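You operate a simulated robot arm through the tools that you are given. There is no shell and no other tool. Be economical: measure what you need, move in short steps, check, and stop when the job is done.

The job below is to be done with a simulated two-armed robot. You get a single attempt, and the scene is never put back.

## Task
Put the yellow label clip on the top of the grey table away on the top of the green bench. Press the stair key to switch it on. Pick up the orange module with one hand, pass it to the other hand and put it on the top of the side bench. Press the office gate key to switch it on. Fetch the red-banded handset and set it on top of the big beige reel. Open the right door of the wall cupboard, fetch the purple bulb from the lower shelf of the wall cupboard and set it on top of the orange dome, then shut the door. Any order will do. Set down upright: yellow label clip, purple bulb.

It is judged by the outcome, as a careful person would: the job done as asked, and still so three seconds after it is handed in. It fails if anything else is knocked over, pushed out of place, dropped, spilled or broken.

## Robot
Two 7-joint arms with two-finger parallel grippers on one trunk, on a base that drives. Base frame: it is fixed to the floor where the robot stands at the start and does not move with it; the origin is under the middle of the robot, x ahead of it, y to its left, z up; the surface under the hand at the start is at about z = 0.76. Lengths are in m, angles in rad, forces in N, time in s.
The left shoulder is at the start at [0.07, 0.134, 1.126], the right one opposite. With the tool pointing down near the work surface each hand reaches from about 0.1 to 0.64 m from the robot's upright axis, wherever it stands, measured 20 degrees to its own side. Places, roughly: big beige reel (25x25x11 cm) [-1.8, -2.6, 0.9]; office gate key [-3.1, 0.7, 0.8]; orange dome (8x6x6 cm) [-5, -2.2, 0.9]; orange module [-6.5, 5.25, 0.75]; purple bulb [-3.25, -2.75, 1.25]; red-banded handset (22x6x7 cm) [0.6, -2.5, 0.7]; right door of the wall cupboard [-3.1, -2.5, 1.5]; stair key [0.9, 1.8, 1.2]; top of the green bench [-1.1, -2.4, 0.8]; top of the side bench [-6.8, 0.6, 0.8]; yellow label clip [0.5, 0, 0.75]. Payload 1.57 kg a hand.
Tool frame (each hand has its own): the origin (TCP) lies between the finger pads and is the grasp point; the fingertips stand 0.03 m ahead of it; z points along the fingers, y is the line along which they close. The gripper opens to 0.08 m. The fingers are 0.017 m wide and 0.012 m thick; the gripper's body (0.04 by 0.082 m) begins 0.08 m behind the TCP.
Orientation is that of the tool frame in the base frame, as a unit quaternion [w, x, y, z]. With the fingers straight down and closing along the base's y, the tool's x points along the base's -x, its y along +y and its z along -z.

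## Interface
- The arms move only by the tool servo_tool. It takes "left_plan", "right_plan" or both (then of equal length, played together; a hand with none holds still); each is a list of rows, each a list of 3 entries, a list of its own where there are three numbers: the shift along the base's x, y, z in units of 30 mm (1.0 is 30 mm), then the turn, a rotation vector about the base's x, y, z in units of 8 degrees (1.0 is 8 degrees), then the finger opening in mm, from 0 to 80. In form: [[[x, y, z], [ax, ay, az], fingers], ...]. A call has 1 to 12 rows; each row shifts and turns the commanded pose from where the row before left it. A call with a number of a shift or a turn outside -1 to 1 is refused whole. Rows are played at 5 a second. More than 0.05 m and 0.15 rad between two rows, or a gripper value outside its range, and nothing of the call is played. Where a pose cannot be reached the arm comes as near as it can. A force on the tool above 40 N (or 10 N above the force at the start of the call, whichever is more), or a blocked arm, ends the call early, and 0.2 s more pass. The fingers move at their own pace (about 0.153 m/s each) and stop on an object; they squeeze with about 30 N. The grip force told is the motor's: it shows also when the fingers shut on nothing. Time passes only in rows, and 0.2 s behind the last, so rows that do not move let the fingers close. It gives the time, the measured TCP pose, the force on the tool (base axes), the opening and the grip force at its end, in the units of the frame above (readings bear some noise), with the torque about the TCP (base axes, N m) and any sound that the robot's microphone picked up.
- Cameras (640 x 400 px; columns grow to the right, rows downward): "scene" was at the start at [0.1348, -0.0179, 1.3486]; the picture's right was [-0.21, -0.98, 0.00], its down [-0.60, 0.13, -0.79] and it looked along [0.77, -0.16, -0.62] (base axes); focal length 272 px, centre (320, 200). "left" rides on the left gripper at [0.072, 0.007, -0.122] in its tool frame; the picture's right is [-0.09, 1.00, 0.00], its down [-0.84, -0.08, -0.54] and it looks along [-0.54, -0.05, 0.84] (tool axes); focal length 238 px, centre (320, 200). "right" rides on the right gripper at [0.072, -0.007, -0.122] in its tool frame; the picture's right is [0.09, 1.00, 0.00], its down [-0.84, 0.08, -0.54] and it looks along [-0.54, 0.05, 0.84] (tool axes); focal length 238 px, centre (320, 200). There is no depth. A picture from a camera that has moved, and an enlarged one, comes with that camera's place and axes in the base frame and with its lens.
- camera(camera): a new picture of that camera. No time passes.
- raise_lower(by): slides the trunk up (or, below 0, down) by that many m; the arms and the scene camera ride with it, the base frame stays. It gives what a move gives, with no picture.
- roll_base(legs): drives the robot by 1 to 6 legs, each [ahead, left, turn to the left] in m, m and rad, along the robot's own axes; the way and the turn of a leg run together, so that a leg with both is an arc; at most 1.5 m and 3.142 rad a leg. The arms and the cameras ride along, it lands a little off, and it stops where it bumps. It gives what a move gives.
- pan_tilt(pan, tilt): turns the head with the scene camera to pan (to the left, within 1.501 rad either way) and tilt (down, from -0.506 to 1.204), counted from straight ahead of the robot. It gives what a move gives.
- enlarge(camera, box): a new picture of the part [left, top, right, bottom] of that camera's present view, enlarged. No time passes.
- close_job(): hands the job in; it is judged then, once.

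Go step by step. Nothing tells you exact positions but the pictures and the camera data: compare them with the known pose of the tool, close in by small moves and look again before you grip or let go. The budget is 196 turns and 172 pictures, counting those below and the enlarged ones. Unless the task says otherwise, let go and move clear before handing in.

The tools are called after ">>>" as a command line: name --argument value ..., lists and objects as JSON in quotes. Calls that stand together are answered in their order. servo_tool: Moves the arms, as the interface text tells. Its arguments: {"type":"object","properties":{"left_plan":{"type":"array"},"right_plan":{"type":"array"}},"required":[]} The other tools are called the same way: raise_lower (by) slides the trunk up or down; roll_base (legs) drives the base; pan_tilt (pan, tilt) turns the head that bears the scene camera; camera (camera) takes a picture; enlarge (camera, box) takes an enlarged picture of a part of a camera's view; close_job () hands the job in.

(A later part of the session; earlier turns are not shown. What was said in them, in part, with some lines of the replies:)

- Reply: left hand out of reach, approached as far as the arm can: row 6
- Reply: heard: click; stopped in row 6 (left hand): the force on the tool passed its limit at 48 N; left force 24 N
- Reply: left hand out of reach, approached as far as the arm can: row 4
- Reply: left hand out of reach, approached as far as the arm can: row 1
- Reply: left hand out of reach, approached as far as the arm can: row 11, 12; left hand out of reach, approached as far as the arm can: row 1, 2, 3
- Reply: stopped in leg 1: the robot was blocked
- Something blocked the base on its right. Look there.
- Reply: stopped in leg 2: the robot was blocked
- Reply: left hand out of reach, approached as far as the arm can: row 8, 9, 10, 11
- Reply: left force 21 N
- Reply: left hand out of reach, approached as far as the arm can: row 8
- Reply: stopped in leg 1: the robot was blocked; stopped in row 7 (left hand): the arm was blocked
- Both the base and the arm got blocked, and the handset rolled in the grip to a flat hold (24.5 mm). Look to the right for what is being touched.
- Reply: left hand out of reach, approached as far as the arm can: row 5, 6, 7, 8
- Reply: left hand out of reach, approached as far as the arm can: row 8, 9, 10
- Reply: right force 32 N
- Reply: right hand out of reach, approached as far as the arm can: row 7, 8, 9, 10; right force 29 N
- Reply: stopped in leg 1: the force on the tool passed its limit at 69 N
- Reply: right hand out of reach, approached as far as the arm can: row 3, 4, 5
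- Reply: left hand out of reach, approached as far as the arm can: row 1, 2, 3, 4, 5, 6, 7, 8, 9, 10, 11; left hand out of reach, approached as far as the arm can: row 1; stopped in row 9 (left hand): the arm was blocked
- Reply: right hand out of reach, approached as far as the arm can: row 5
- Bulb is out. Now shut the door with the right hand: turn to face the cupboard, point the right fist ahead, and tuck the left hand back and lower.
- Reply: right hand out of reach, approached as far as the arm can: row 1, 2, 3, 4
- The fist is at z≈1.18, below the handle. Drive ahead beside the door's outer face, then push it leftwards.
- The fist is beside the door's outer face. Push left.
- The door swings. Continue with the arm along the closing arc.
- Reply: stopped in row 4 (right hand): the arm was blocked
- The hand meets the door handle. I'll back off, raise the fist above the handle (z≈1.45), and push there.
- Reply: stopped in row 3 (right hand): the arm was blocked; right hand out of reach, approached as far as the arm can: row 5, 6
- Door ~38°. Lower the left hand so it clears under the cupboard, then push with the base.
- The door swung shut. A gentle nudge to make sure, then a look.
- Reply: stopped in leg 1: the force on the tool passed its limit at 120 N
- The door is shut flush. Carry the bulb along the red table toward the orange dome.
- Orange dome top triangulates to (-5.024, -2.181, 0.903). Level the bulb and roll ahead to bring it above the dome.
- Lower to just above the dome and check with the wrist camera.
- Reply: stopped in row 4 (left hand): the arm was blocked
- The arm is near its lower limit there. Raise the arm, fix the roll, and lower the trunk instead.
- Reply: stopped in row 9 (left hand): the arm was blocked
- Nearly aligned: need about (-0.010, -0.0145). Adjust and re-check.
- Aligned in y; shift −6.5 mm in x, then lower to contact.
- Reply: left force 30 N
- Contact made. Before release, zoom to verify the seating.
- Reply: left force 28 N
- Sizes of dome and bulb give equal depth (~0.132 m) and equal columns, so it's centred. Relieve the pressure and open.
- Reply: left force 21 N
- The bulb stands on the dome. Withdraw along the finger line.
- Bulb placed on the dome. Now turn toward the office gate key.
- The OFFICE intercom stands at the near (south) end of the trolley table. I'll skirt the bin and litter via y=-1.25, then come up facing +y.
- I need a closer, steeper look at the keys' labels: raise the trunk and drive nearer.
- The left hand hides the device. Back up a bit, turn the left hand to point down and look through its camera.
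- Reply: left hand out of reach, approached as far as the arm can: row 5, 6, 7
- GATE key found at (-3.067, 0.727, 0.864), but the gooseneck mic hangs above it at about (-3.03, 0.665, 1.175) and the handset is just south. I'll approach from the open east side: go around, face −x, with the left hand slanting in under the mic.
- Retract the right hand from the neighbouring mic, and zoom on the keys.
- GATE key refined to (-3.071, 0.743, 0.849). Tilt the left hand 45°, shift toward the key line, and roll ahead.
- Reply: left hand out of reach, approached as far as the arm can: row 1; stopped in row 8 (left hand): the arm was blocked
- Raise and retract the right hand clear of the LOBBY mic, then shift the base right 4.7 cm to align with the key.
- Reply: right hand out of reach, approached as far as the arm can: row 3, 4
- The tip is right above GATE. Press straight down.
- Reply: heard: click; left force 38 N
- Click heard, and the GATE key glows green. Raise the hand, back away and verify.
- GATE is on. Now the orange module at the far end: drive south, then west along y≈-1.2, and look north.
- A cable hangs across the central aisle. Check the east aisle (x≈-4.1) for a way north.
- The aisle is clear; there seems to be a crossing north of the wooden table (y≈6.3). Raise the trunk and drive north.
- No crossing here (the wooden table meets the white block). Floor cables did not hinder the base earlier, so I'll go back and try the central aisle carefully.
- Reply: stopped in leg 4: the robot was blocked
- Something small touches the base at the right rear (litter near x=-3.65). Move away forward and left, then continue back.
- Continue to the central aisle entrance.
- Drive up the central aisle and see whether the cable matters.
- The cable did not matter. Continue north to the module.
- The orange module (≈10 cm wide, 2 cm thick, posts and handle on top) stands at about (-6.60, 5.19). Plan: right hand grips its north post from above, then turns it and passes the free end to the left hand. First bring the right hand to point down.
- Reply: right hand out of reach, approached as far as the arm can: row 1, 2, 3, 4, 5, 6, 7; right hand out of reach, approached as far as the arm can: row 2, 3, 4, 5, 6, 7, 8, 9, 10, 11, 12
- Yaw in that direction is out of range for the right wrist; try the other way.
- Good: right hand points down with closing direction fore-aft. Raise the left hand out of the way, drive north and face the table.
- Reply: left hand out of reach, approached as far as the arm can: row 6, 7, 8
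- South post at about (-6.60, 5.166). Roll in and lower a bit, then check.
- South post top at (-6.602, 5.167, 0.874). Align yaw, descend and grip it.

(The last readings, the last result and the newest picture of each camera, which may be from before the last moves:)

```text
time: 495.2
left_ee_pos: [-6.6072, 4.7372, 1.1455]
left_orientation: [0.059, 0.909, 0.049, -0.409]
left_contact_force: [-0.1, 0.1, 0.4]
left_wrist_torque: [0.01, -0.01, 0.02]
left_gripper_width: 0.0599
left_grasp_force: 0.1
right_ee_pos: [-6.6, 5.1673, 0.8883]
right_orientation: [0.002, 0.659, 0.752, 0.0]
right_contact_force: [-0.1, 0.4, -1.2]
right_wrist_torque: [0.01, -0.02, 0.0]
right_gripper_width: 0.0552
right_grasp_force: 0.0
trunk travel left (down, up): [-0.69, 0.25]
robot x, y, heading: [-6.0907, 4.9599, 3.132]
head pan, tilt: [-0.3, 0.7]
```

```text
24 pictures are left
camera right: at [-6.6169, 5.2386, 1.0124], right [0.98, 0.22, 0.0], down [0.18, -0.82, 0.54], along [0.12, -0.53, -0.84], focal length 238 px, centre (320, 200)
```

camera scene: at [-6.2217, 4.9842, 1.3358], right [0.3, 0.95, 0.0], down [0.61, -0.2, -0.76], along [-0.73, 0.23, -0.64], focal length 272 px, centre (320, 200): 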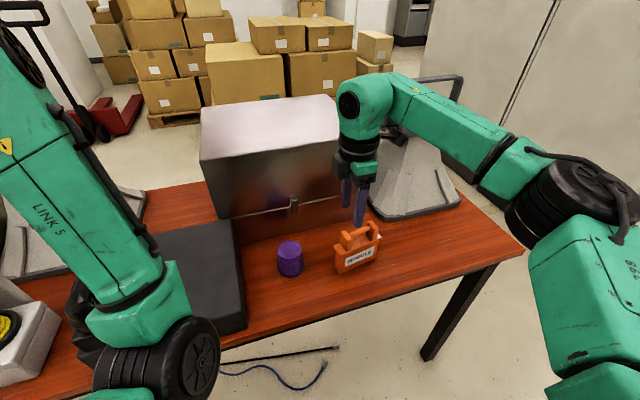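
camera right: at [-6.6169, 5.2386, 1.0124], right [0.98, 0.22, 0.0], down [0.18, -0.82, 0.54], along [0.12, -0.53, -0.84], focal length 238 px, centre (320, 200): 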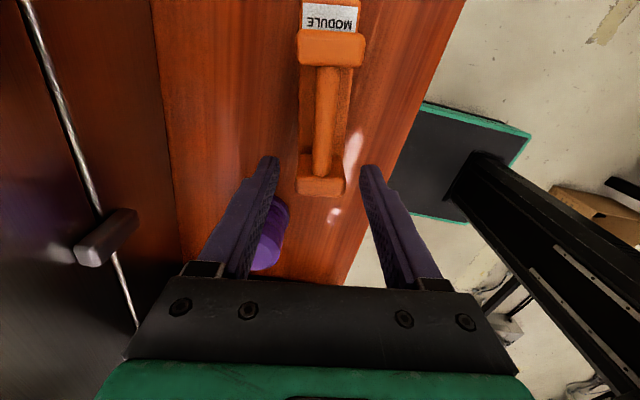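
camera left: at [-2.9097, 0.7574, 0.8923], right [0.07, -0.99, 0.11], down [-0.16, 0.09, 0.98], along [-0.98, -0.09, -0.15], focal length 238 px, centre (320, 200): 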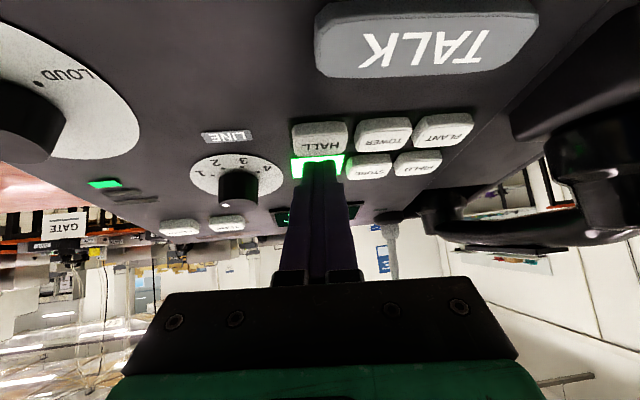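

>>> servo_tool --right_plan '[[[0, 0, -0.6], [0, 0, 0], 55], [[0, 0, 0], [0, 0, 0], 55], [[0, 0, 0], [0, 0, 0], 30], [[0, 0, 0], [0, 0, 0], 12], [[0, 0, 0], [0, 0, 0], 12], [[0, 0, 0.6], [0, 0, 0], 12], [[0, 0, 0.9], [0, 0, 0], 12], [[0, 0, 0.9], [0, 0, 0], 12]]'

>>> camera --camera "right"

```text
time: 497.1
left_ee_pos: [-6.6074, 4.7378, 1.1461]
left_orientation: [0.06, 0.91, 0.05, -0.408]
left_contact_force: [-0.2, 0.3, -0.5]
left_wrist_torque: [0.03, 0.0, 0.01]
left_gripper_width: 0.06
left_grasp_force: 0.0
right_ee_pos: [-6.6001, 5.1693, 0.9422]
right_orientation: [0.002, 0.66, 0.751, 0.001]
right_contact_force: [0.5, -0.1, -3.1]
right_wrist_torque: [-0.09, -0.04, -0.01]
right_gripper_width: 0.0336
right_grasp_force: 30.3
trunk travel left (down, up): [-0.69, 0.25]
robot x, y, heading: [-6.0949, 4.9554, 3.13]
head pan, tilt: [-0.3, 0.7]
```

```text
23 pictures are left
camera right: at [-6.6171, 5.2398, 1.0643], right [0.98, 0.22, 0.01], down [0.18, -0.82, 0.54], along [0.12, -0.53, -0.84], focal length 238 px, centre (320, 200)
```

right: 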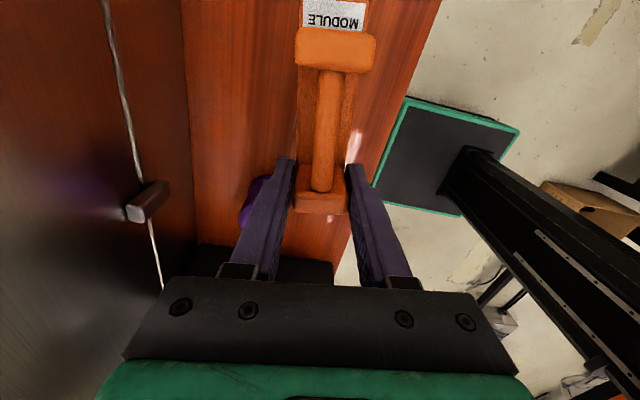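

Module lifted. Raise, back away from the table, then turn the right hand back to standard yaw.

>>> servo_tool --right_plan '[[[0, 0, 0.9], [0, 0, 0], 12], [[0, 0, 0.9], [0, 0, 0], 12], [[0, 0, 0.9], [0, 0, 0], 12], [[0, 0, 0.9], [0, 0, 0], 12], [[0, 0, 0.9], [0, 0, 0], 12]]'

>>> roll_base --legs '[[-0.33, 0, 0]]'

>>> servo_tool --right_plan '[[[0, -0.3, 0], [0, 0, -0.95], 12], [[0, -0.3, 0], [0, 0, -0.95], 12], [[0, -0.3, 0], [0, 0, -0.95], 12], [[0, -0.3, 0], [0, 0, -0.95], 12], [[0, -0.3, 0], [0, 0, -0.95], 12], [[0, -0.3, 0], [0, 0, -0.95], 12], [[0, -0.3, 0], [0, 0, -0.95], 12], [[0, -0.3, 0], [0, 0, -0.95], 12], [[0, -0.3, 0], [0, 0, -0.95], 12], [[0, -0.3, 0], [0, 0, -0.95], 12], [[0, 0, 0], [0, 0, -0.95], 12], [[0, 0, 0], [0, 0, -0.95], 12]]'

>>> camera --camera "scene"

```text
time: 498.2
left_ee_pos: [-6.6065, 4.7371, 1.1456]
left_orientation: [0.058, 0.909, 0.048, -0.409]
left_contact_force: [-0.5, 1.0, 0.0]
left_wrist_torque: [-0.04, 0.0, -0.05]
left_gripper_width: 0.0601
left_grasp_force: 0.1
right_ee_pos: [-6.5997, 5.1699, 1.0778]
right_orientation: [0.003, 0.659, 0.752, 0.001]
right_contact_force: [-0.3, -1.1, -3.1]
right_wrist_torque: [-0.11, -0.03, 0.05]
right_gripper_width: 0.0336
right_grasp_force: 30.4
trunk travel left (down, up): [-0.69, 0.25]
robot x, y, heading: [-6.0917, 4.9585, 3.133]
head pan, tilt: [-0.3, 0.7]
```

```text
time: 500.4
left_ee_pos: [-6.2791, 4.7379, 1.145]
left_orientation: [0.058, 0.91, 0.045, -0.408]
left_contact_force: [0.5, 0.6, -1.0]
left_wrist_torque: [-0.04, -0.01, -0.02]
left_gripper_width: 0.06
left_grasp_force: 0.1
right_ee_pos: [-6.2689, 5.1687, 1.0759]
right_orientation: [0.003, 0.662, 0.749, 0.001]
right_contact_force: [-0.5, -0.7, -3.6]
right_wrist_torque: [-0.1, -0.02, -0.04]
right_gripper_width: 0.0335
right_grasp_force: 30.3
trunk travel left (down, up): [-0.69, 0.25]
robot x, y, heading: [-5.7625, 4.9553, 3.126]
head pan, tilt: [-0.3, 0.7]
```

```text
time: 503.0
left_ee_pos: [-6.2774, 4.7375, 1.1462]
left_orientation: [0.057, 0.91, 0.044, -0.409]
left_contact_force: [-0.2, 0.4, 1.2]
left_wrist_torque: [0.01, 0.01, -0.01]
left_gripper_width: 0.06
left_grasp_force: 0.1
right_ee_pos: [-6.2674, 5.0974, 1.0761]
right_orientation: [0.002, 0.951, 0.31, -0.001]
right_contact_force: [0.9, 0.4, -3.8]
right_wrist_torque: [-0.07, 0.03, -0.02]
right_gripper_width: 0.0336
right_grasp_force: 30.3
right hand out of reach, approached as far as the arm can: row 9, 10, 11, 12
trunk travel left (down, up): [-0.69, 0.25]
robot x, y, heading: [-5.7606, 4.954, 3.127]
head pan, tilt: [-0.3, 0.7]
```

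```text
22 pictures are left
camera scene: at [-5.8912, 4.9809, 1.3357], right [0.31, 0.95, 0.0], down [0.61, -0.2, -0.76], along [-0.73, 0.24, -0.64], focal length 272 px, centre (320, 200)
```

scene: 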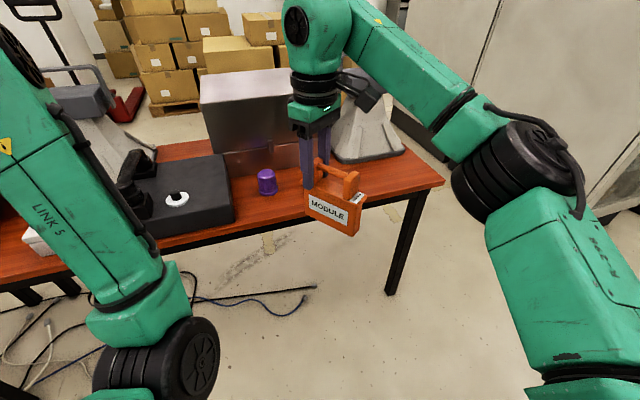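

Right wrist's yaw limit leaves the free end on the wrong side. Instead I'll return it to fore-aft closing, and have the left hand, pointing inward to the right, grip the module's lower body beneath the right fingers.

>>> servo_tool --right_plan '[[[0, -0.3, 0], [0, 0, 0.85], 12], [[0, -0.3, 0], [0, 0, 0.85], 12], [[0, -0.3, 0], [0, 0, 0.85], 12], [[0, -0.3, 0], [0, 0, 0.85], 12], [[0, -0.3, 0], [0, 0, 0.85], 12], [[0, -0.3, 0], [0, 0, 0.85], 12], [[0, -0.3, 0], [0, 0, 0.85], 12], [[0, -0.3, 0], [0, 0, 0.85], 12], [[0, -0.3, 0], [0, 0, 0], 12], [[0, -0.3, 0], [0, 0, 0], 12], [[0, 0, 0], [0, 0, 0], 12], [[0, 0, 0], [0, 0, 0], 12]]' --left_plan '[[[0, 0, 0], [0, 0, -0.97], 60], [[0, 0, 0], [0, 0, -0.97], 60], [[0, 0, 0], [0, 0, -0.97], 60], [[0, 0, 0], [0, 0, -0.97], 60], [[0, 0, 0], [0, 0, -0.97], 60], [[0, 0, 0], [0, 0, -0.97], 60], [[0, 0, 0], [0, 0, -0.97], 60], [[0, 0, 0], [0, 0, -0.97], 60], [[0, 0, 0], [0, 0, -0.97], 60], [[0, 0, 0], [0, 0, -0.97], 60], [[0, 0, 0], [0, 0, -0.97], 60], [[0, 0, 0], [0, 0, -0.97], 60]]'

>>> camera --camera "scene"

```text
time: 505.6
left_ee_pos: [-6.3449, 4.7272, 1.1393]
left_orientation: [-0.236, 0.67, -0.616, -0.34]
left_contact_force: [-0.1, 0.2, 0.8]
left_wrist_torque: [-0.03, -0.03, 0.0]
left_gripper_width: 0.0603
left_grasp_force: 0.1
left hand out of reach, approached as far as the arm can: row 1, 2, 3, 4, 5, 6, 12
right_ee_pos: [-6.267, 5.0053, 1.077]
right_orientation: [0.002, 0.704, 0.711, 0.001]
right_contact_force: [0.1, -1.0, -2.7]
right_wrist_torque: [-0.08, 0.01, 0.0]
right_gripper_width: 0.0337
right_grasp_force: 29.9
trunk travel left (down, up): [-0.69, 0.25]
robot x, y, heading: [-5.7564, 4.9561, 3.127]
head pan, tilt: [-0.3, 0.7]
```

```text
21 pictures are left
camera scene: at [-5.891, 4.9796, 1.3357], right [0.31, 0.95, 0.0], down [0.61, -0.2, -0.76], along [-0.73, 0.24, -0.64], focal length 272 px, centre (320, 200)
```

scene: 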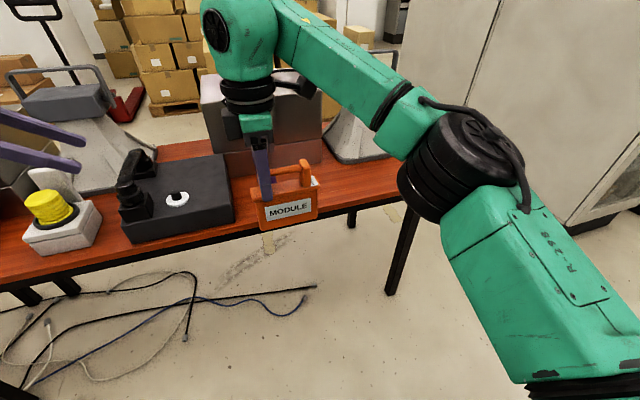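

Great configuration. Bring the left hand in line with the module's lower body.

>>> servo_tool --left_plan '[[[0.65, 0.7, -0.3], [0, 0, -0.4], 60], [[0.65, 0.7, -0.3], [0, 0, -0.4], 60], [[0.65, 0.7, -0.3], [0, 0, -0.4], 60], [[0.65, 0.7, -0.3], [0, 0, -0.4], 60], [[0, 0.7, -0.3], [0, 0, 0], 60], [[0, 0, 0], [0, 0, 0], 60]]'

>>> camera --camera "left"

```text
time: 507.0
left_ee_pos: [-6.2648, 4.8349, 1.085]
left_orientation: [0.293, -0.584, 0.699, 0.293]
left_contact_force: [0.1, -0.1, 0.2]
left_wrist_torque: [0.01, 0.01, 0.0]
left_gripper_width: 0.0599
left_grasp_force: 0.0
right_ee_pos: [-6.2671, 5.0058, 1.0768]
right_orientation: [0.003, 0.704, 0.711, 0.002]
right_contact_force: [0.9, 0.4, -2.2]
right_wrist_torque: [-0.07, -0.03, 0.0]
right_gripper_width: 0.0337
right_grasp_force: 30.0
trunk travel left (down, up): [-0.69, 0.25]
robot x, y, heading: [-5.7604, 4.9544, 3.124]
head pan, tilt: [-0.3, 0.7]
```

```text
20 pictures are left
camera left: at [-6.2913, 4.697, 1.1129], right [-0.97, 0.21, 0.14], down [0.16, 0.12, 0.98], along [0.18, 0.97, -0.15], focal length 238 px, centre (320, 200)
```

left: 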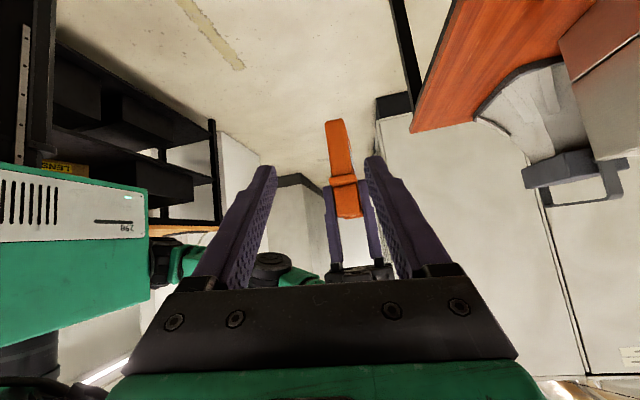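

>>> servo_tool --left_plan '[[[-0.02, 0.92, -0.42], [0, 0, 0.4], 60], [[-0.02, 0.92, -0.42], [0, 0, 0.4], 60], [[-0.02, 0.92, -0.42], [0, 0, 0], 60], [[-0.02, 0.92, -0.42], [0, 0, 0], 60], [[-0.02, 0.92, -0.42], [0, 0, 0], 60], [[0, 0.5, -0.3], [0, 0, 0], 60], [[0, 0, 0], [0, 0, 0], 60]]'

>>> camera --camera "left"

```text
time: 508.6
left_ee_pos: [-6.3206, 4.9472, 1.0172]
left_orientation: [0.275, -0.622, 0.665, 0.308]
left_contact_force: [-0.6, -0.2, 0.4]
left_wrist_torque: [-0.02, 0.04, -0.01]
left_gripper_width: 0.0603
left_grasp_force: 0.1
left hand out of reach, approached as far as the arm can: row 3, 4, 5, 6
right_ee_pos: [-6.2663, 5.0052, 1.0777]
right_orientation: [0.002, 0.703, 0.711, 0.001]
right_contact_force: [-0.2, 0.3, -3.6]
right_wrist_torque: [-0.07, 0.02, 0.0]
right_gripper_width: 0.0335
right_grasp_force: 29.9
trunk travel left (down, up): [-0.69, 0.25]
robot x, y, heading: [-5.7569, 4.9522, 3.123]
head pan, tilt: [-0.3, 0.7]
```

```text
19 pictures are left
camera left: at [-6.3314, 4.8084, 1.0442], right [-0.99, 0.1, 0.14], down [0.15, 0.14, 0.98], along [0.08, 0.99, -0.15], focal length 238 px, centre (320, 200)
```

left: 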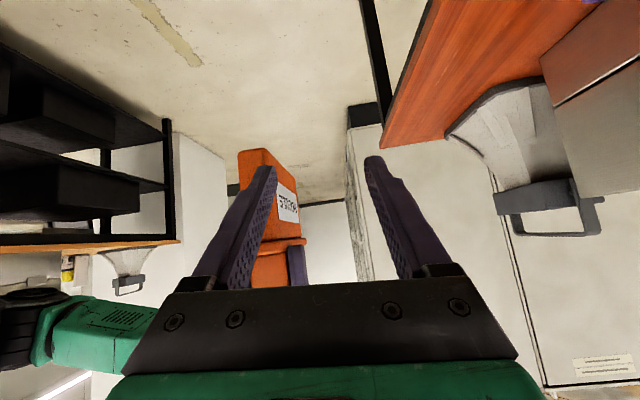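

The left arm drifts outward there; back it off, shift the module a bit ahead and left, and retry.

>>> servo_tool --left_plan '[[[-0.2, -0.5, 0.2], [0, 0, 0], 60], [[-0.1, -0.9, 0.4], [0, 0, 0], 60], [[0, -0.9, 0.4], [0, 0, 0], 60], [[0, -0.9, 0.4], [0, 0, 0], 60], [[0, -0.3, 0], [0, 0, 0], 60], [[0, 0, 0], [0, 0, 0], 60]]' --right_plan '[[[0, 0, 0], [0, 0, 0], 12], [[0, 0, 0], [0, 0, 0], 12], [[-0.5, 0, 0], [0, 0, 0], 12], [[-0.6, -0.4, 0], [0, 0, 0], 12], [[-0.6, -0.4, 0], [0, 0, 0], 12], [[-0.5, -0.4, 0], [0, 0, 0], 12]]'

```text
time: 510.0
left_ee_pos: [-6.3298, 4.8439, 1.06]
left_orientation: [0.275, -0.622, 0.665, 0.307]
left_contact_force: [0.2, -0.2, 0.5]
left_wrist_torque: [-0.01, 0.03, 0.04]
left_gripper_width: 0.0599
left_grasp_force: 0.0
right_ee_pos: [-6.3101, 4.983, 1.0672]
right_orientation: [0.003, 0.703, 0.711, 0.0]
right_contact_force: [-0.3, 0.4, -3.7]
right_wrist_torque: [-0.1, -0.03, -0.03]
right_gripper_width: 0.0334
right_grasp_force: 29.7
right hand out of reach, approached as far as the arm can: row 5, 6
trunk travel left (down, up): [-0.69, 0.25]
robot x, y, heading: [-5.7613, 4.956, 3.122]
head pan, tilt: [-0.3, 0.7]
```

>>> servo_tool --left_plan '[[[0.35, 0.3, -0.2], [0, 0, 0], 60], [[0.3, 0.8, -0.45], [0, 0, 0], 60], [[0, 0.8, -0.45], [0, 0, 0], 60], [[0, 0.8, -0.45], [0, 0, 0], 60], [[0, 0.8, -0.45], [0, 0, 0], 60], [[0, 0.6, -0.1], [0, 0, 0], 60], [[0, 0, 0], [0, 0, 0], 60]]'

>>> camera --camera "left"

```text
time: 511.6
left_ee_pos: [-6.3255, 4.9578, 0.9968]
left_orientation: [0.275, -0.622, 0.666, 0.307]
left_contact_force: [0.7, 0.2, 0.1]
left_wrist_torque: [-0.02, -0.02, -0.04]
left_gripper_width: 0.061
left_grasp_force: 0.7
left hand out of reach, approached as far as the arm can: row 5, 6
right_ee_pos: [-6.3104, 4.9816, 1.0684]
right_orientation: [0.002, 0.704, 0.71, -0.001]
right_contact_force: [-0.8, 0.3, -2.8]
right_wrist_torque: [-0.07, 0.12, -0.03]
right_gripper_width: 0.0334
right_grasp_force: 30.3
trunk travel left (down, up): [-0.69, 0.25]
robot x, y, heading: [-5.7618, 4.9559, 3.123]
head pan, tilt: [-0.3, 0.7]
```

```text
18 pictures are left
camera left: at [-6.3373, 4.8175, 1.0241], right [-0.99, 0.1, 0.14], down [0.15, 0.14, 0.98], along [0.08, 0.99, -0.15], focal length 238 px, centre (320, 200)
```

left: 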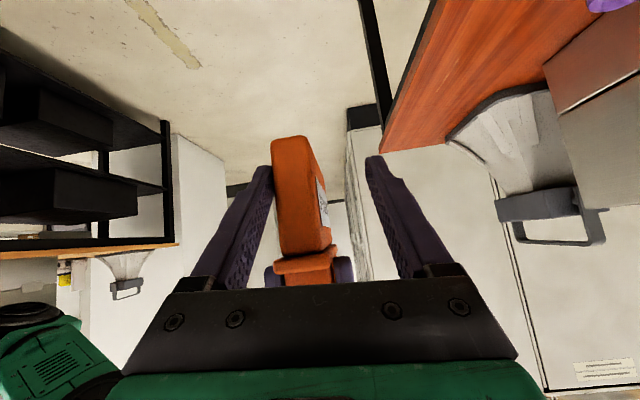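

The body is between the left fingers. Close the left gripper gently.

>>> servo_tool --left_plan '[[[0.2, 0, 0], [0, 0, 0], 50], [[0.2, 0, 0], [0, 0, 0], 40], [[0, 0, 0], [0, 0, 0], 30], [[0, 0, 0], [0, 0, 0], 20], [[0, 0, 0], [0, 0, 0], 12], [[0, 0, 0], [0, 0, 0], 12]]'

>>> camera --camera "left"

```text
time: 513.0
left_ee_pos: [-6.3231, 4.9512, 0.9951]
left_orientation: [0.276, -0.623, 0.665, 0.307]
left_contact_force: [24.1, -2.4, -15.7]
left_wrist_torque: [-0.2, 0.39, -0.23]
left_gripper_width: 0.0341
left_grasp_force: 12.5
left hand out of reach, approached as far as the arm can: row 1, 2
right_ee_pos: [-6.3111, 4.9811, 1.0678]
right_orientation: [0.0, 0.704, 0.71, -0.003]
right_contact_force: [-23.0, 2.5, 12.6]
right_wrist_torque: [-0.2, 1.49, -0.52]
right_gripper_width: 0.0297
right_grasp_force: 29.8
trunk travel left (down, up): [-0.69, 0.25]
robot x, y, heading: [-5.7631, 4.9527, 3.128]
head pan, tilt: [-0.3, 0.7]
```

```text
17 pictures are left
camera left: at [-6.3346, 4.8123, 1.0239], right [-0.99, 0.1, 0.13], down [0.14, 0.14, 0.98], along [0.08, 0.98, -0.15], focal length 238 px, centre (320, 200)
```

left: 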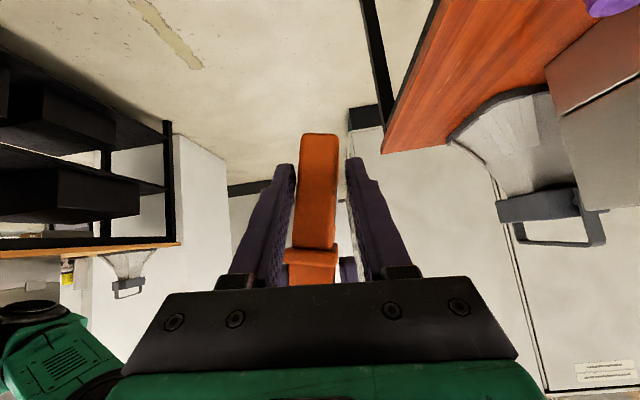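

>>> servo_tool --left_plan '[[[0.1, 0, 0], [0, 0, 0], 5], [[0, 0, 0], [0, 0, 0], 5], [[0, 0, 0], [0, 0, 0], 5]]' --right_plan '[[[-0.1, 0, 0], [0, 0, 0], 12], [[0, 0, 0], [0, 0, 0], 12], [[0, 0, 0], [0, 0, 0], 12]]'

>>> enlarge --camera "scene" --box '[180, 120, 340, 240]'

```text
time: 513.8
left_ee_pos: [-6.322, 4.9499, 0.9981]
left_orientation: [0.277, -0.622, 0.665, 0.307]
left_contact_force: [31.2, -3.5, -12.3]
left_wrist_torque: [-0.17, 0.73, -0.3]
left_gripper_width: 0.0301
left_grasp_force: 30.1
right_ee_pos: [-6.3122, 4.9804, 1.0686]
right_orientation: [0.0, 0.704, 0.71, -0.003]
right_contact_force: [-30.0, 3.9, 11.1]
right_wrist_torque: [-0.09, 1.55, -0.69]
right_gripper_width: 0.0304
right_grasp_force: 30.3
trunk travel left (down, up): [-0.69, 0.25]
robot x, y, heading: [-5.7624, 4.9556, 3.124]
head pan, tilt: [-0.3, 0.7]
```

```text
3.33 times, centred on (260, 180) of scene
camera zoom: at [-5.8914, 4.9806, 1.3357], right [0.31, 0.95, 0.0], down [0.61, -0.2, -0.76], along [-0.73, 0.24, -0.64], focal length 906 px, centre (520, 267)
```

zoom: 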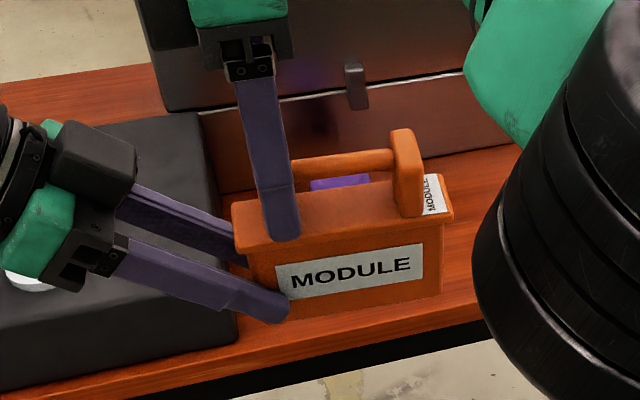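

Both hands hold it. Release the right hand and lift it straight up.

>>> servo_tool --right_plan '[[[0, 0, 0], [0, 0, 0], 36], [[0, 0, 0], [0, 0, 0], 46], [[0, 0, 0], [0, 0, 0], 52], [[0, 0, 0.5], [0, 0, 0], 52], [[0, 0, 0.9], [0, 0, 0], 52], [[0, 0, 0.9], [0, 0, 0], 52], [[0, 0.3, 0.9], [0, 0, 0], 52], [[0, 0.6, 0.9], [0, 0, 0], 52], [[0.3, 0.9, 0.5], [0, 0, 0], 52], [[0.5, 0.9, 0], [0, 0, 0], 52]]'

>>> camera --camera "scene"

```text
time: 516.0
left_ee_pos: [-6.3241, 4.9511, 0.9984]
left_orientation: [0.276, -0.622, 0.665, 0.308]
left_contact_force: [-0.1, 0.9, -0.1]
left_wrist_torque: [-0.17, 0.01, 0.0]
left_gripper_width: 0.0258
left_grasp_force: 30.0
right_ee_pos: [-6.3044, 5.0148, 1.1531]
right_orientation: [-0.019, 0.711, 0.702, -0.038]
right_contact_force: [-0.2, -0.4, -0.7]
right_wrist_torque: [0.0, -0.02, 0.02]
right_gripper_width: 0.0521
right_grasp_force: 0.0
right hand out of reach, approached as far as the arm can: row 4, 5, 6, 7, 8, 9, 10
trunk travel left (down, up): [-0.69, 0.25]
robot x, y, heading: [-5.76, 4.9508, 3.126]
head pan, tilt: [-0.3, 0.7]
```

```text
15 pictures are left
camera scene: at [-5.8913, 4.9806, 1.3357], right [0.31, 0.95, 0.0], down [0.61, -0.2, -0.76], along [-0.73, 0.24, -0.64], focal length 272 px, centre (320, 200)
```

scene: 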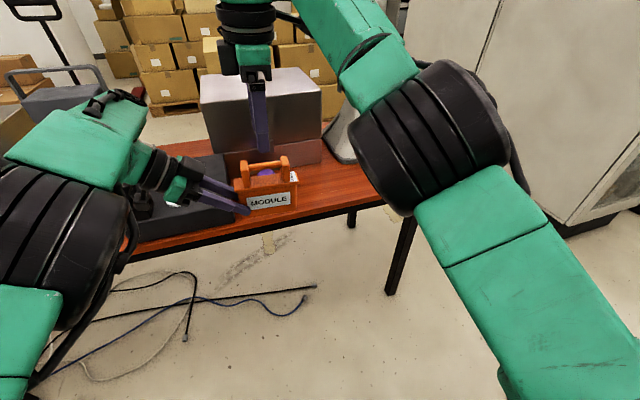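

The module is passed to the left hand. Move the right hand aside, raise the trunk and drive back south down the aisle.

>>> servo_tool --right_plan '[[[0, 0.9, 0.3], [0, 0, 0], 52], [[0, 0.9, 0.3], [0, 0, 0], 52], [[0, 0.9, 0], [0, 0, 0], 52], [[0.3, 0.9, 0], [0, 0, 0], 52], [[0.5, 0.9, 0], [0, 0, 0], 52], [[0.5, 0.5, 0], [0, 0, 0], 52]]'

>>> raise_lower --by 0.25

>>> roll_base --legs '[[0, 0, 1.58], [0, -0.04, 0], [1.3, 0, 0], [1.2, 0, 0]]'

```text
time: 517.4
left_ee_pos: [-6.3223, 4.9507, 0.9973]
left_orientation: [0.275, -0.622, 0.666, 0.307]
left_contact_force: [-0.2, 0.4, -0.1]
left_wrist_torque: [-0.17, 0.04, 0.03]
left_gripper_width: 0.0257
left_grasp_force: 29.8
right_ee_pos: [-6.2655, 5.1658, 1.1704]
right_orientation: [-0.018, 0.711, 0.702, -0.039]
right_contact_force: [0.4, 0.1, -0.1]
right_wrist_torque: [-0.01, 0.01, 0.02]
right_gripper_width: 0.0518
right_grasp_force: 0.0
trunk travel left (down, up): [-0.69, 0.25]
robot x, y, heading: [-5.7594, 4.9524, 3.119]
head pan, tilt: [-0.3, 0.7]
```

```text
time: 520.0
left_ee_pos: [-6.3235, 4.9497, 1.2476]
left_orientation: [0.275, -0.622, 0.665, 0.307]
left_contact_force: [-0.5, 0.5, -3.0]
left_wrist_torque: [-0.19, 0.02, 0.04]
left_gripper_width: 0.0256
left_grasp_force: 30.4
right_ee_pos: [-6.2654, 5.1662, 1.4209]
right_orientation: [-0.019, 0.712, 0.701, -0.037]
right_contact_force: [0.9, -0.4, 0.0]
right_wrist_torque: [0.01, 0.02, -0.01]
right_gripper_width: 0.0522
right_grasp_force: 0.0
trunk travel left (down, up): [-0.94, 0.0]
robot x, y, heading: [-5.7577, 4.9531, 3.121]
head pan, tilt: [-0.3, 0.7]
```

```text
time: 536.6
left_ee_pos: [-5.7549, 1.8753, 1.2479]
left_orientation: [0.03, 0.911, -0.015, -0.412]
left_contact_force: [-1.3, 0.4, -3.3]
left_wrist_torque: [0.01, -0.24, 0.0]
left_gripper_width: 0.0253
left_grasp_force: 30.1
right_ee_pos: [-5.9706, 1.9252, 1.4217]
right_orientation: [0.014, -0.011, 0.999, -0.04]
right_contact_force: [-0.3, -0.4, 0.8]
right_wrist_torque: [0.02, 0.0, 0.01]
right_gripper_width: 0.052
right_grasp_force: 0.0
trunk travel left (down, up): [-0.94, 0.0]
robot x, y, heading: [-5.7772, 2.4362, -1.554]
head pan, tilt: [-0.3, 0.7]
```

>>> roll_base --legs '[[0, 0, -0.02], [1.3, 0, 0], [1.3, 0, 0], [0.2, 0, 0], [0, 0, 3.13]]'

>>> pan_tilt --pan 0.8 --tilt 0.6

>>> camera --camera "scene"

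```text
time: 558.4
left_ee_pos: [-5.8624, 0.1895, 1.2481]
left_orientation: [0.412, 0.007, 0.911, 0.034]
left_contact_force: [0.3, 0.4, -3.0]
left_wrist_torque: [-0.02, 0.21, 0.02]
left_gripper_width: 0.0258
left_grasp_force: 30.2
right_ee_pos: [-5.6441, 0.1421, 1.4206]
right_orientation: [-0.039, 0.999, 0.021, -0.014]
right_contact_force: [0.3, 0.2, 1.0]
right_wrist_torque: [-0.03, 0.03, 0.0]
right_gripper_width: 0.0519
right_grasp_force: 0.0
trunk travel left (down, up): [-0.94, 0.0]
robot x, y, heading: [-5.8321, -0.3692, 1.604]
head pan, tilt: [-0.3, 0.7]
```

```text
time: 559.7
left_ee_pos: [-5.8629, 0.1891, 1.2469]
left_orientation: [0.411, 0.007, 0.911, 0.033]
left_contact_force: [0.3, -0.4, -3.6]
left_wrist_torque: [0.09, 0.18, 0.0]
left_gripper_width: 0.0256
left_grasp_force: 29.7
right_ee_pos: [-5.6466, 0.1444, 1.4199]
right_orientation: [-0.039, 0.999, 0.021, -0.015]
right_contact_force: [-0.9, -0.8, -0.2]
right_wrist_torque: [-0.01, -0.01, 0.02]
right_gripper_width: 0.052
right_grasp_force: 0.0
trunk travel left (down, up): [-0.94, 0.0]
robot x, y, heading: [-5.833, -0.3738, 1.604]
head pan, tilt: [0.799, 0.6]
```

```text
14 pictures are left
camera scene: at [-5.8976, -0.262, 1.5943], right [0.67, 0.74, 0.0], down [0.42, -0.38, -0.82], along [-0.61, 0.55, -0.57], focal length 272 px, centre (320, 200)
```

scene: 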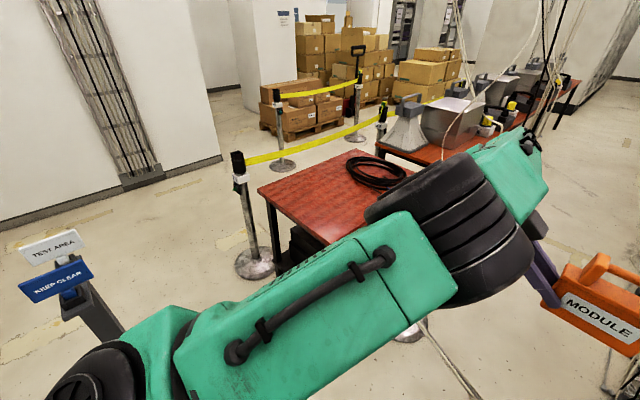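

A signpost stands at (-6.77, -0.44) and a pole at (-6.26, 0.78), so I'll approach the side bench diagonally from the south-east.

>>> roll_base --legs '[[0, 0, 0.752], [0.6, -0.076, 0]]'

>>> pan_tilt --pan 0.0 --tilt 0.9

>>> camera --camera "scene"

```text
time: 565.1
left_ee_pos: [-6.6013, 0.502, 1.248]
left_orientation: [0.371, -0.322, 0.852, 0.18]
left_contact_force: [0.6, -0.1, -3.1]
left_wrist_torque: [-0.17, 0.13, 0.02]
left_gripper_width: 0.0256
left_grasp_force: 30.2
right_ee_pos: [-6.4092, 0.6131, 1.4221]
right_orientation: [-0.033, 0.925, 0.379, -0.028]
right_contact_force: [0.4, -0.6, 0.5]
right_wrist_torque: [0.03, 0.03, 0.02]
right_gripper_width: 0.052
right_grasp_force: 0.1
trunk travel left (down, up): [-0.94, 0.0]
robot x, y, heading: [-6.2018, 0.1093, 2.346]
head pan, tilt: [0.799, 0.6]
```

```text
time: 566.2
left_ee_pos: [-6.6034, 0.5029, 1.2466]
left_orientation: [0.372, -0.323, 0.852, 0.18]
left_contact_force: [-0.4, -0.8, -2.4]
left_wrist_torque: [-0.13, 0.16, -0.04]
left_gripper_width: 0.0258
left_grasp_force: 30.8
right_ee_pos: [-6.4109, 0.6149, 1.4201]
right_orientation: [-0.031, 0.925, 0.379, -0.028]
right_contact_force: [-0.2, 0.5, -1.1]
right_wrist_torque: [-0.01, -0.01, 0.04]
right_gripper_width: 0.0523
right_grasp_force: 0.1
trunk travel left (down, up): [-0.94, 0.0]
robot x, y, heading: [-6.2012, 0.1075, 2.344]
head pan, tilt: [0.0, 0.901]
```

```text
13 pictures are left
camera scene: at [-6.2884, 0.1993, 1.5696], right [0.72, 0.7, 0.0], down [0.55, -0.56, -0.62], along [-0.43, 0.44, -0.78], focal length 272 px, centre (320, 200)
```

scene: 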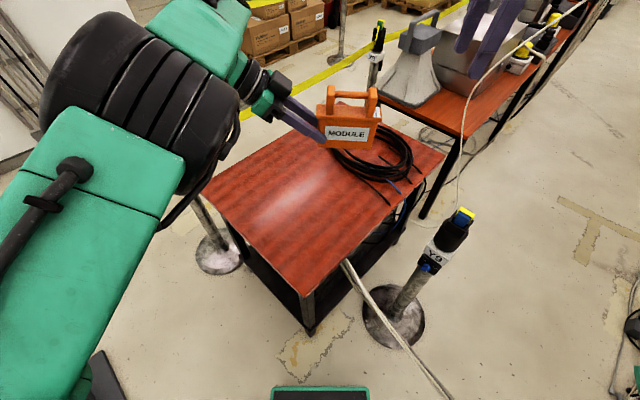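

Bench top is x −7.06…−6.5, y 0.36…1.16, with the coil beyond y≈0.78. Advance 4 cm and lower the trunk most of the way.

>>> roll_base --legs '[[0.04, 0.0, 0]]'

>>> raise_lower --by -0.34

>>> camera --camera "left"

>>> camera --camera "scene"

```text
time: 567.1
left_ee_pos: [-6.6256, 0.5262, 1.2517]
left_orientation: [0.371, -0.32, 0.852, 0.183]
left_contact_force: [0.6, -1.7, -3.0]
left_wrist_torque: [-0.1, 0.2, 0.03]
left_gripper_width: 0.0255
left_grasp_force: 29.5
right_ee_pos: [-6.4306, 0.6368, 1.4235]
right_orientation: [-0.036, 0.924, 0.379, -0.03]
right_contact_force: [0.3, -1.0, 0.8]
right_wrist_torque: [0.05, 0.05, -0.01]
right_gripper_width: 0.0519
right_grasp_force: 0.1
trunk travel left (down, up): [-0.94, 0.0]
robot x, y, heading: [-6.2273, 0.1367, 2.344]
head pan, tilt: [0.0, 0.901]
```

```text
time: 570.4
left_ee_pos: [-6.6311, 0.5322, 0.9077]
left_orientation: [0.371, -0.322, 0.852, 0.18]
left_contact_force: [-0.6, 0.6, -3.0]
left_wrist_torque: [-0.1, 0.15, -0.02]
left_gripper_width: 0.0256
left_grasp_force: 30.1
right_ee_pos: [-6.4379, 0.6437, 1.081]
right_orientation: [-0.033, 0.924, 0.379, -0.029]
right_contact_force: [0.2, 0.1, 0.1]
right_wrist_torque: [0.01, 0.03, 0.0]
right_gripper_width: 0.0521
right_grasp_force: 0.1
trunk travel left (down, up): [-0.6, 0.34]
robot x, y, heading: [-6.2266, 0.1379, 2.346]
head pan, tilt: [0.0, 0.901]
```

```text
12 pictures are left
camera left: at [-6.7362, 0.4401, 0.9348], right [-0.63, 0.76, 0.14], down [0.2, 0.0, 0.98], along [0.75, 0.65, -0.15], focal length 238 px, centre (320, 200)
```

left: 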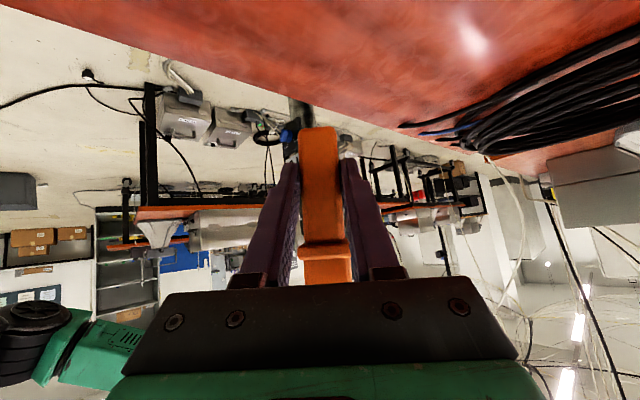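

```text
11 pictures are left
camera scene: at [-6.3162, 0.2279, 1.2296], right [0.72, 0.7, 0.0], down [0.55, -0.56, -0.62], along [-0.43, 0.44, -0.78], focal length 272 px, centre (320, 200)
```

scene: 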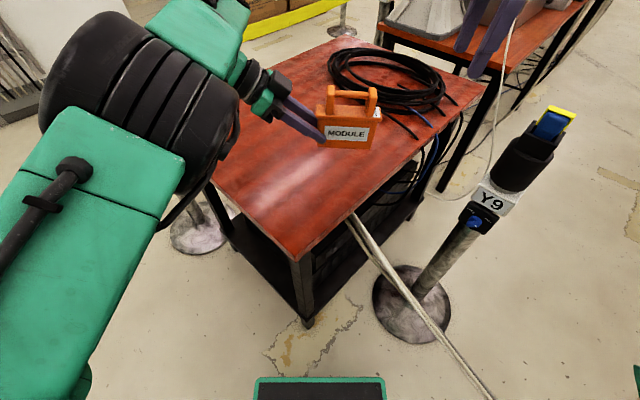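

Clear of the coil and well inside the edge. Lower further.

>>> raise_lower --by -0.055

>>> enlarge --camera "scene" --box '[250, 80, 430, 200]'

```text
time: 571.4
left_ee_pos: [-6.6297, 0.5318, 0.8526]
left_orientation: [0.372, -0.322, 0.852, 0.179]
left_contact_force: [-0.5, 0.2, -2.9]
left_wrist_torque: [-0.11, 0.11, -0.01]
left_gripper_width: 0.0256
left_grasp_force: 29.8
right_ee_pos: [-6.4375, 0.6449, 1.026]
right_orientation: [-0.033, 0.924, 0.379, -0.029]
right_contact_force: [-0.2, 0.5, -1.1]
right_wrist_torque: [0.0, 0.01, -0.02]
right_gripper_width: 0.0523
right_grasp_force: 0.1
trunk travel left (down, up): [-0.545, 0.395]
robot x, y, heading: [-6.2314, 0.1411, 2.343]
head pan, tilt: [0.0, 0.901]
```

```text
3.33 times, centred on (340, 140) of scene
camera zoom: at [-6.316, 0.2278, 1.1746], right [0.72, 0.7, 0.0], down [0.55, -0.56, -0.62], along [-0.43, 0.44, -0.78], focal length 906 px, centre (253, 400)
```

zoom: 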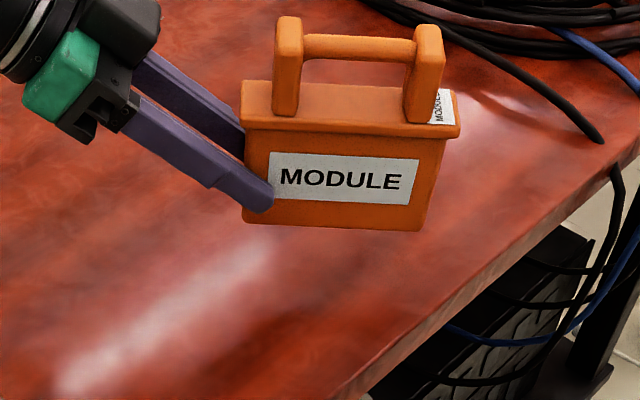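

>>> raise_lower --by -0.012

```text
time: 572.0
left_ee_pos: [-6.6306, 0.5317, 0.8407]
left_orientation: [0.372, -0.322, 0.852, 0.18]
left_contact_force: [0.4, -0.7, -3.2]
left_wrist_torque: [-0.15, 0.09, 0.0]
left_gripper_width: 0.0254
left_grasp_force: 30.1
right_ee_pos: [-6.4382, 0.6447, 1.0152]
right_orientation: [-0.033, 0.925, 0.378, -0.029]
right_contact_force: [0.3, 0.7, -0.2]
right_wrist_torque: [0.02, -0.01, -0.02]
right_gripper_width: 0.052
right_grasp_force: 0.0
trunk travel left (down, up): [-0.533, 0.407]
robot x, y, heading: [-6.2291, 0.1409, 2.347]
head pan, tilt: [0.0, 0.901]
```

>>> raise_lower --by -0.008

```text
time: 572.6
left_ee_pos: [-6.6293, 0.5307, 0.8324]
left_orientation: [0.371, -0.322, 0.852, 0.18]
left_contact_force: [1.0, 0.6, -2.4]
left_wrist_torque: [-0.13, 0.18, -0.03]
left_gripper_width: 0.0253
left_grasp_force: 30.0
right_ee_pos: [-6.4367, 0.6424, 1.0068]
right_orientation: [-0.033, 0.925, 0.378, -0.029]
right_contact_force: [-0.1, -0.4, 1.1]
right_wrist_torque: [0.02, 0.01, -0.01]
right_gripper_width: 0.0519
right_grasp_force: 0.2
trunk travel left (down, up): [-0.525, 0.415]
robot x, y, heading: [-6.2251, 0.1403, 2.341]
head pan, tilt: [0.0, 0.901]
```

>>> raise_lower --by -0.008

>>> enlarge --camera "scene" --box '[270, 90, 430, 190]'

```text
time: 573.1
left_ee_pos: [-6.63, 0.5316, 0.8246]
left_orientation: [0.371, -0.322, 0.852, 0.18]
left_contact_force: [-0.3, -0.5, -3.4]
left_wrist_torque: [-0.12, 0.15, -0.02]
left_gripper_width: 0.0257
left_grasp_force: 29.8
right_ee_pos: [-6.4373, 0.644, 0.9982]
right_orientation: [-0.032, 0.925, 0.378, -0.029]
right_contact_force: [0.6, -0.6, -0.2]
right_wrist_torque: [-0.01, -0.01, 0.0]
right_gripper_width: 0.0521
right_grasp_force: 0.0
trunk travel left (down, up): [-0.517, 0.423]
robot x, y, heading: [-6.2303, 0.1373, 2.346]
head pan, tilt: [0.0, 0.901]
```

```text
4.00 times, centred on (350, 140) of scene
camera zoom: at [-6.3161, 0.2278, 1.1465], right [0.72, 0.7, 0.0], down [0.55, -0.56, -0.62], along [-0.43, 0.44, -0.78], focal length 1087 px, centre (200, 440)
```

zoom: 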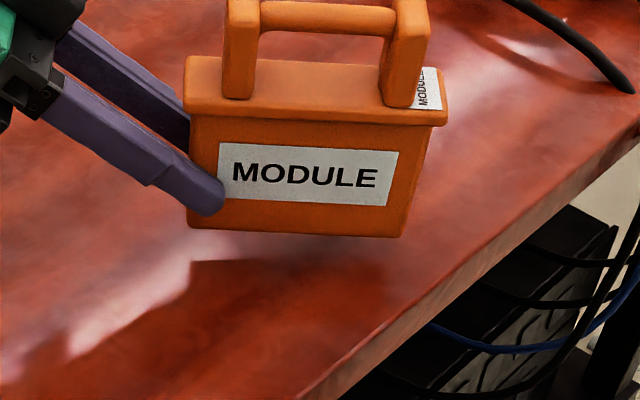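

A gap of ~8 mm remains (from the reflection). Continue in small steps.

>>> raise_lower --by -0.007

>>> raise_lower --by -0.004

```text
time: 573.7
left_ee_pos: [-6.6293, 0.5325, 0.8179]
left_orientation: [0.371, -0.322, 0.852, 0.18]
left_contact_force: [-0.3, -0.4, -2.8]
left_wrist_torque: [-0.13, 0.15, 0.01]
left_gripper_width: 0.0257
left_grasp_force: 29.9
right_ee_pos: [-6.4392, 0.6435, 0.9917]
right_orientation: [-0.033, 0.925, 0.378, -0.028]
right_contact_force: [0.4, 0.4, -0.4]
right_wrist_torque: [-0.03, 0.03, 0.03]
right_gripper_width: 0.0519
right_grasp_force: 0.1
trunk travel left (down, up): [-0.51, 0.43]
robot x, y, heading: [-6.226, 0.141, 2.346]
head pan, tilt: [0.0, 0.901]
```

```text
time: 574.2
left_ee_pos: [-6.63, 0.532, 0.8137]
left_orientation: [0.372, -0.322, 0.852, 0.18]
left_contact_force: [-0.3, 0.0, -2.7]
left_wrist_torque: [-0.11, 0.13, 0.01]
left_gripper_width: 0.0259
left_grasp_force: 29.9
right_ee_pos: [-6.4379, 0.6442, 0.9881]
right_orientation: [-0.032, 0.924, 0.379, -0.028]
right_contact_force: [0.1, 0.6, -0.2]
right_wrist_torque: [-0.03, -0.04, -0.02]
right_gripper_width: 0.052
right_grasp_force: 0.0
trunk travel left (down, up): [-0.506, 0.434]
robot x, y, heading: [-6.228, 0.1388, 2.343]
head pan, tilt: [0.0, 0.901]
```

>>> raise_lower --by -0.005

>>> enlarge --camera "scene" --box '[270, 90, 430, 190]'

```text
time: 574.8
left_ee_pos: [-6.6304, 0.5312, 0.8106]
left_orientation: [0.372, -0.321, 0.852, 0.182]
left_contact_force: [-1.3, 0.5, 8.3]
left_wrist_torque: [0.66, -0.74, 0.11]
left_gripper_width: 0.0259
left_grasp_force: 30.3
right_ee_pos: [-6.4365, 0.6427, 0.9823]
right_orientation: [-0.034, 0.925, 0.378, -0.029]
right_contact_force: [-0.8, -0.7, 0.7]
right_wrist_torque: [0.01, 0.0, 0.02]
right_gripper_width: 0.052
right_grasp_force: 0.1
trunk travel left (down, up): [-0.501, 0.439]
robot x, y, heading: [-6.2279, 0.1353, 2.349]
head pan, tilt: [0.0, 0.901]
```

```text
4.00 times, centred on (350, 140) of scene
camera zoom: at [-6.3154, 0.2267, 1.1309], right [0.72, 0.7, 0.0], down [0.55, -0.56, -0.62], along [-0.43, 0.45, -0.78], focal length 1087 px, centre (200, 440)
```

zoom: 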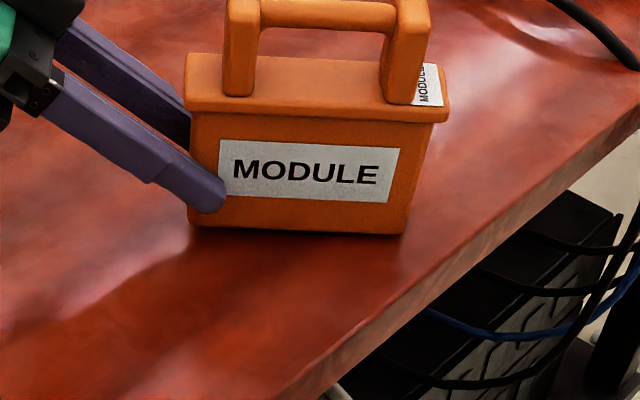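

Contact. Seat it slightly more, then open slowly.

>>> raise_lower --by -0.003

>>> servo_tool --left_plan '[[[0, 0, 0], [0, 0, 0], 28], [[0, 0, 0], [0, 0, 0], 34], [[0, 0, 0], [0, 0, 0], 42], [[0, 0, 0], [0, 0, 0], 50], [[0, 0, 0], [0, 0, 0], 56]]'

>>> enlarge --camera "scene" --box '[250, 80, 430, 200]'

```text
time: 575.3
left_ee_pos: [-6.6301, 0.5309, 0.8071]
left_orientation: [0.373, -0.322, 0.851, 0.181]
left_contact_force: [-4.1, 0.0, 8.0]
left_wrist_torque: [0.58, -0.69, 0.21]
left_gripper_width: 0.0256
left_grasp_force: 30.0
right_ee_pos: [-6.4375, 0.6422, 0.9809]
right_orientation: [-0.033, 0.925, 0.378, -0.028]
right_contact_force: [-0.4, 0.5, 0.1]
right_wrist_torque: [0.02, 0.0, 0.01]
right_gripper_width: 0.0519
right_grasp_force: 0.1
trunk travel left (down, up): [-0.498, 0.442]
robot x, y, heading: [-6.2317, 0.1355, 2.342]
head pan, tilt: [0.0, 0.901]
```

```text
time: 576.5
left_ee_pos: [-6.631, 0.5318, 0.8049]
left_orientation: [0.372, -0.322, 0.852, 0.179]
left_contact_force: [-0.3, 0.0, 0.2]
left_wrist_torque: [0.01, 0.03, -0.01]
left_gripper_width: 0.0558
left_grasp_force: 0.0
right_ee_pos: [-6.4379, 0.643, 0.9792]
right_orientation: [-0.032, 0.925, 0.378, -0.029]
right_contact_force: [-0.2, 0.5, -0.7]
right_wrist_torque: [0.03, 0.0, -0.01]
right_gripper_width: 0.052
right_grasp_force: 0.0
trunk travel left (down, up): [-0.498, 0.442]
robot x, y, heading: [-6.2307, 0.1397, 2.339]
head pan, tilt: [0.0, 0.901]
```

```text
3.33 times, centred on (340, 140) of scene
camera zoom: at [-6.3158, 0.2276, 1.1276], right [0.72, 0.7, 0.0], down [0.55, -0.56, -0.62], along [-0.43, 0.44, -0.78], focal length 906 px, centre (253, 400)
```

zoom: 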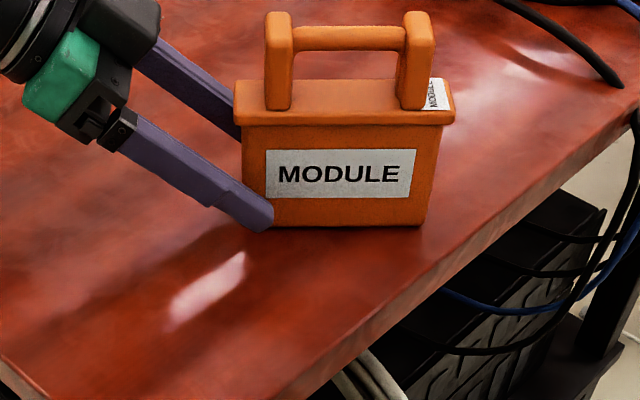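

The module stands on the bench. Withdraw the left hand along its axis.

>>> servo_tool --left_plan '[[[-0.42, -0.44, 0.53], [0, 0, 0], 56], [[-0.47, -0.49, 0.59], [0, 0, 0], 56], [[-0.47, -0.49, 0.59], [0, 0, 0], 56], [[-0.3, -0.3, 0.8], [0, 0, 0], 56]]'

>>> camera --camera "scene"

```text
time: 577.5
left_ee_pos: [-6.6793, 0.4785, 0.8819]
left_orientation: [0.373, -0.32, 0.853, 0.178]
left_contact_force: [-0.6, -0.1, 0.3]
left_wrist_torque: [0.0, -0.01, 0.0]
left_gripper_width: 0.0561
left_grasp_force: 0.1
right_ee_pos: [-6.4385, 0.6428, 0.9794]
right_orientation: [-0.033, 0.924, 0.379, -0.028]
right_contact_force: [-0.2, 0.7, -0.7]
right_wrist_torque: [-0.03, -0.01, 0.0]
right_gripper_width: 0.0521
right_grasp_force: 0.1
trunk travel left (down, up): [-0.498, 0.442]
robot x, y, heading: [-6.2259, 0.1387, 2.341]
head pan, tilt: [0.0, 0.901]
```

```text
6 pictures are left
camera scene: at [-6.3157, 0.2272, 1.1276], right [0.72, 0.7, 0.0], down [0.55, -0.56, -0.62], along [-0.43, 0.45, -0.78], focal length 272 px, centre (320, 200)
```

scene: 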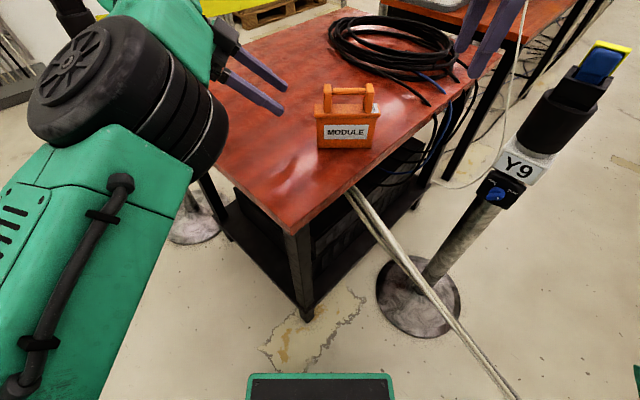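

The module stands free on the side bench. Raise and back away from everything, then hand in.

>>> raise_lower --by 0.2

>>> roll_base --legs '[[-0.35, 0, 0]]'

>>> camera --camera "scene"

```text
time: 579.7
left_ee_pos: [-6.6805, 0.4795, 1.0802]
left_orientation: [0.372, -0.322, 0.852, 0.179]
left_contact_force: [-0.3, 0.5, 0.2]
left_wrist_torque: [-0.04, 0.0, 0.01]
left_gripper_width: 0.0561
left_grasp_force: 0.0
right_ee_pos: [-6.4378, 0.6437, 1.1793]
right_orientation: [-0.034, 0.925, 0.378, -0.028]
right_contact_force: [-0.5, -0.1, 0.3]
right_wrist_torque: [0.01, -0.02, 0.01]
right_gripper_width: 0.052
right_grasp_force: 0.1
trunk travel left (down, up): [-0.698, 0.242]
robot x, y, heading: [-6.2268, 0.1387, 2.342]
head pan, tilt: [0.0, 0.901]
```

```text
time: 581.9
left_ee_pos: [-6.4359, 0.2322, 1.0806]
left_orientation: [0.372, -0.32, 0.853, 0.178]
left_contact_force: [-0.3, -0.5, -0.5]
left_wrist_torque: [0.0, -0.04, 0.01]
left_gripper_width: 0.0562
left_grasp_force: 0.1
right_ee_pos: [-6.1933, 0.395, 1.1797]
right_orientation: [-0.031, 0.926, 0.376, -0.028]
right_contact_force: [0.0, 0.0, 0.5]
right_wrist_torque: [-0.01, -0.02, 0.02]
right_gripper_width: 0.0521
right_grasp_force: 0.0
trunk travel left (down, up): [-0.698, 0.242]
robot x, y, heading: [-5.9796, -0.1097, 2.336]
head pan, tilt: [0.0, 0.901]
```

```text
5 pictures are left
camera scene: at [-6.0732, -0.0218, 1.3275], right [0.72, 0.69, 0.0], down [0.54, -0.56, -0.62], along [-0.43, 0.45, -0.78], focal length 272 px, centre (320, 200)
```

scene: 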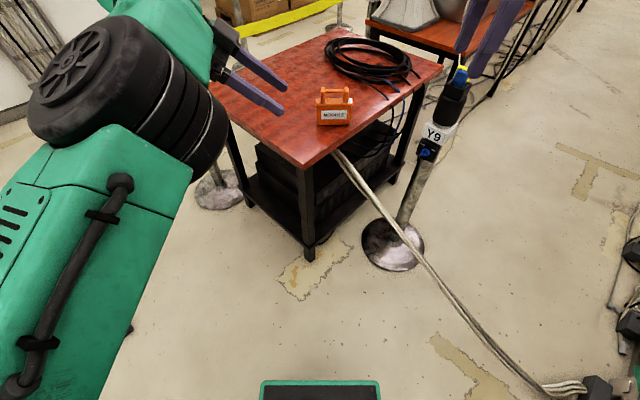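

Everything has been placed, both keys are lit, the cupboard door is shut, and the robot is clear of all of it.

>>> close_job

```text
The job is handed in.
```

All six parts of the job are done and handed in:

- **Yellow label clip:** it stands upright on the green bench.
- **Stair key and office gate key:** each clicked when pressed and stayed lit.
- **Orange module:** passed from the right hand to the left and set on the side bench.
- **Red-banded handset:** it rests on the big beige reel.
- **Purple bulb:** it stands upright on the orange dome, and the cupboard door is shut.

While driving, the base or arms bumped the grey cabinet, a grey table corner, the underside of the wall cupboard and, near the bin, probably a bit of litter. I saw nothing tipped or clearly moved afterwards, but I did not go back to check each spot.
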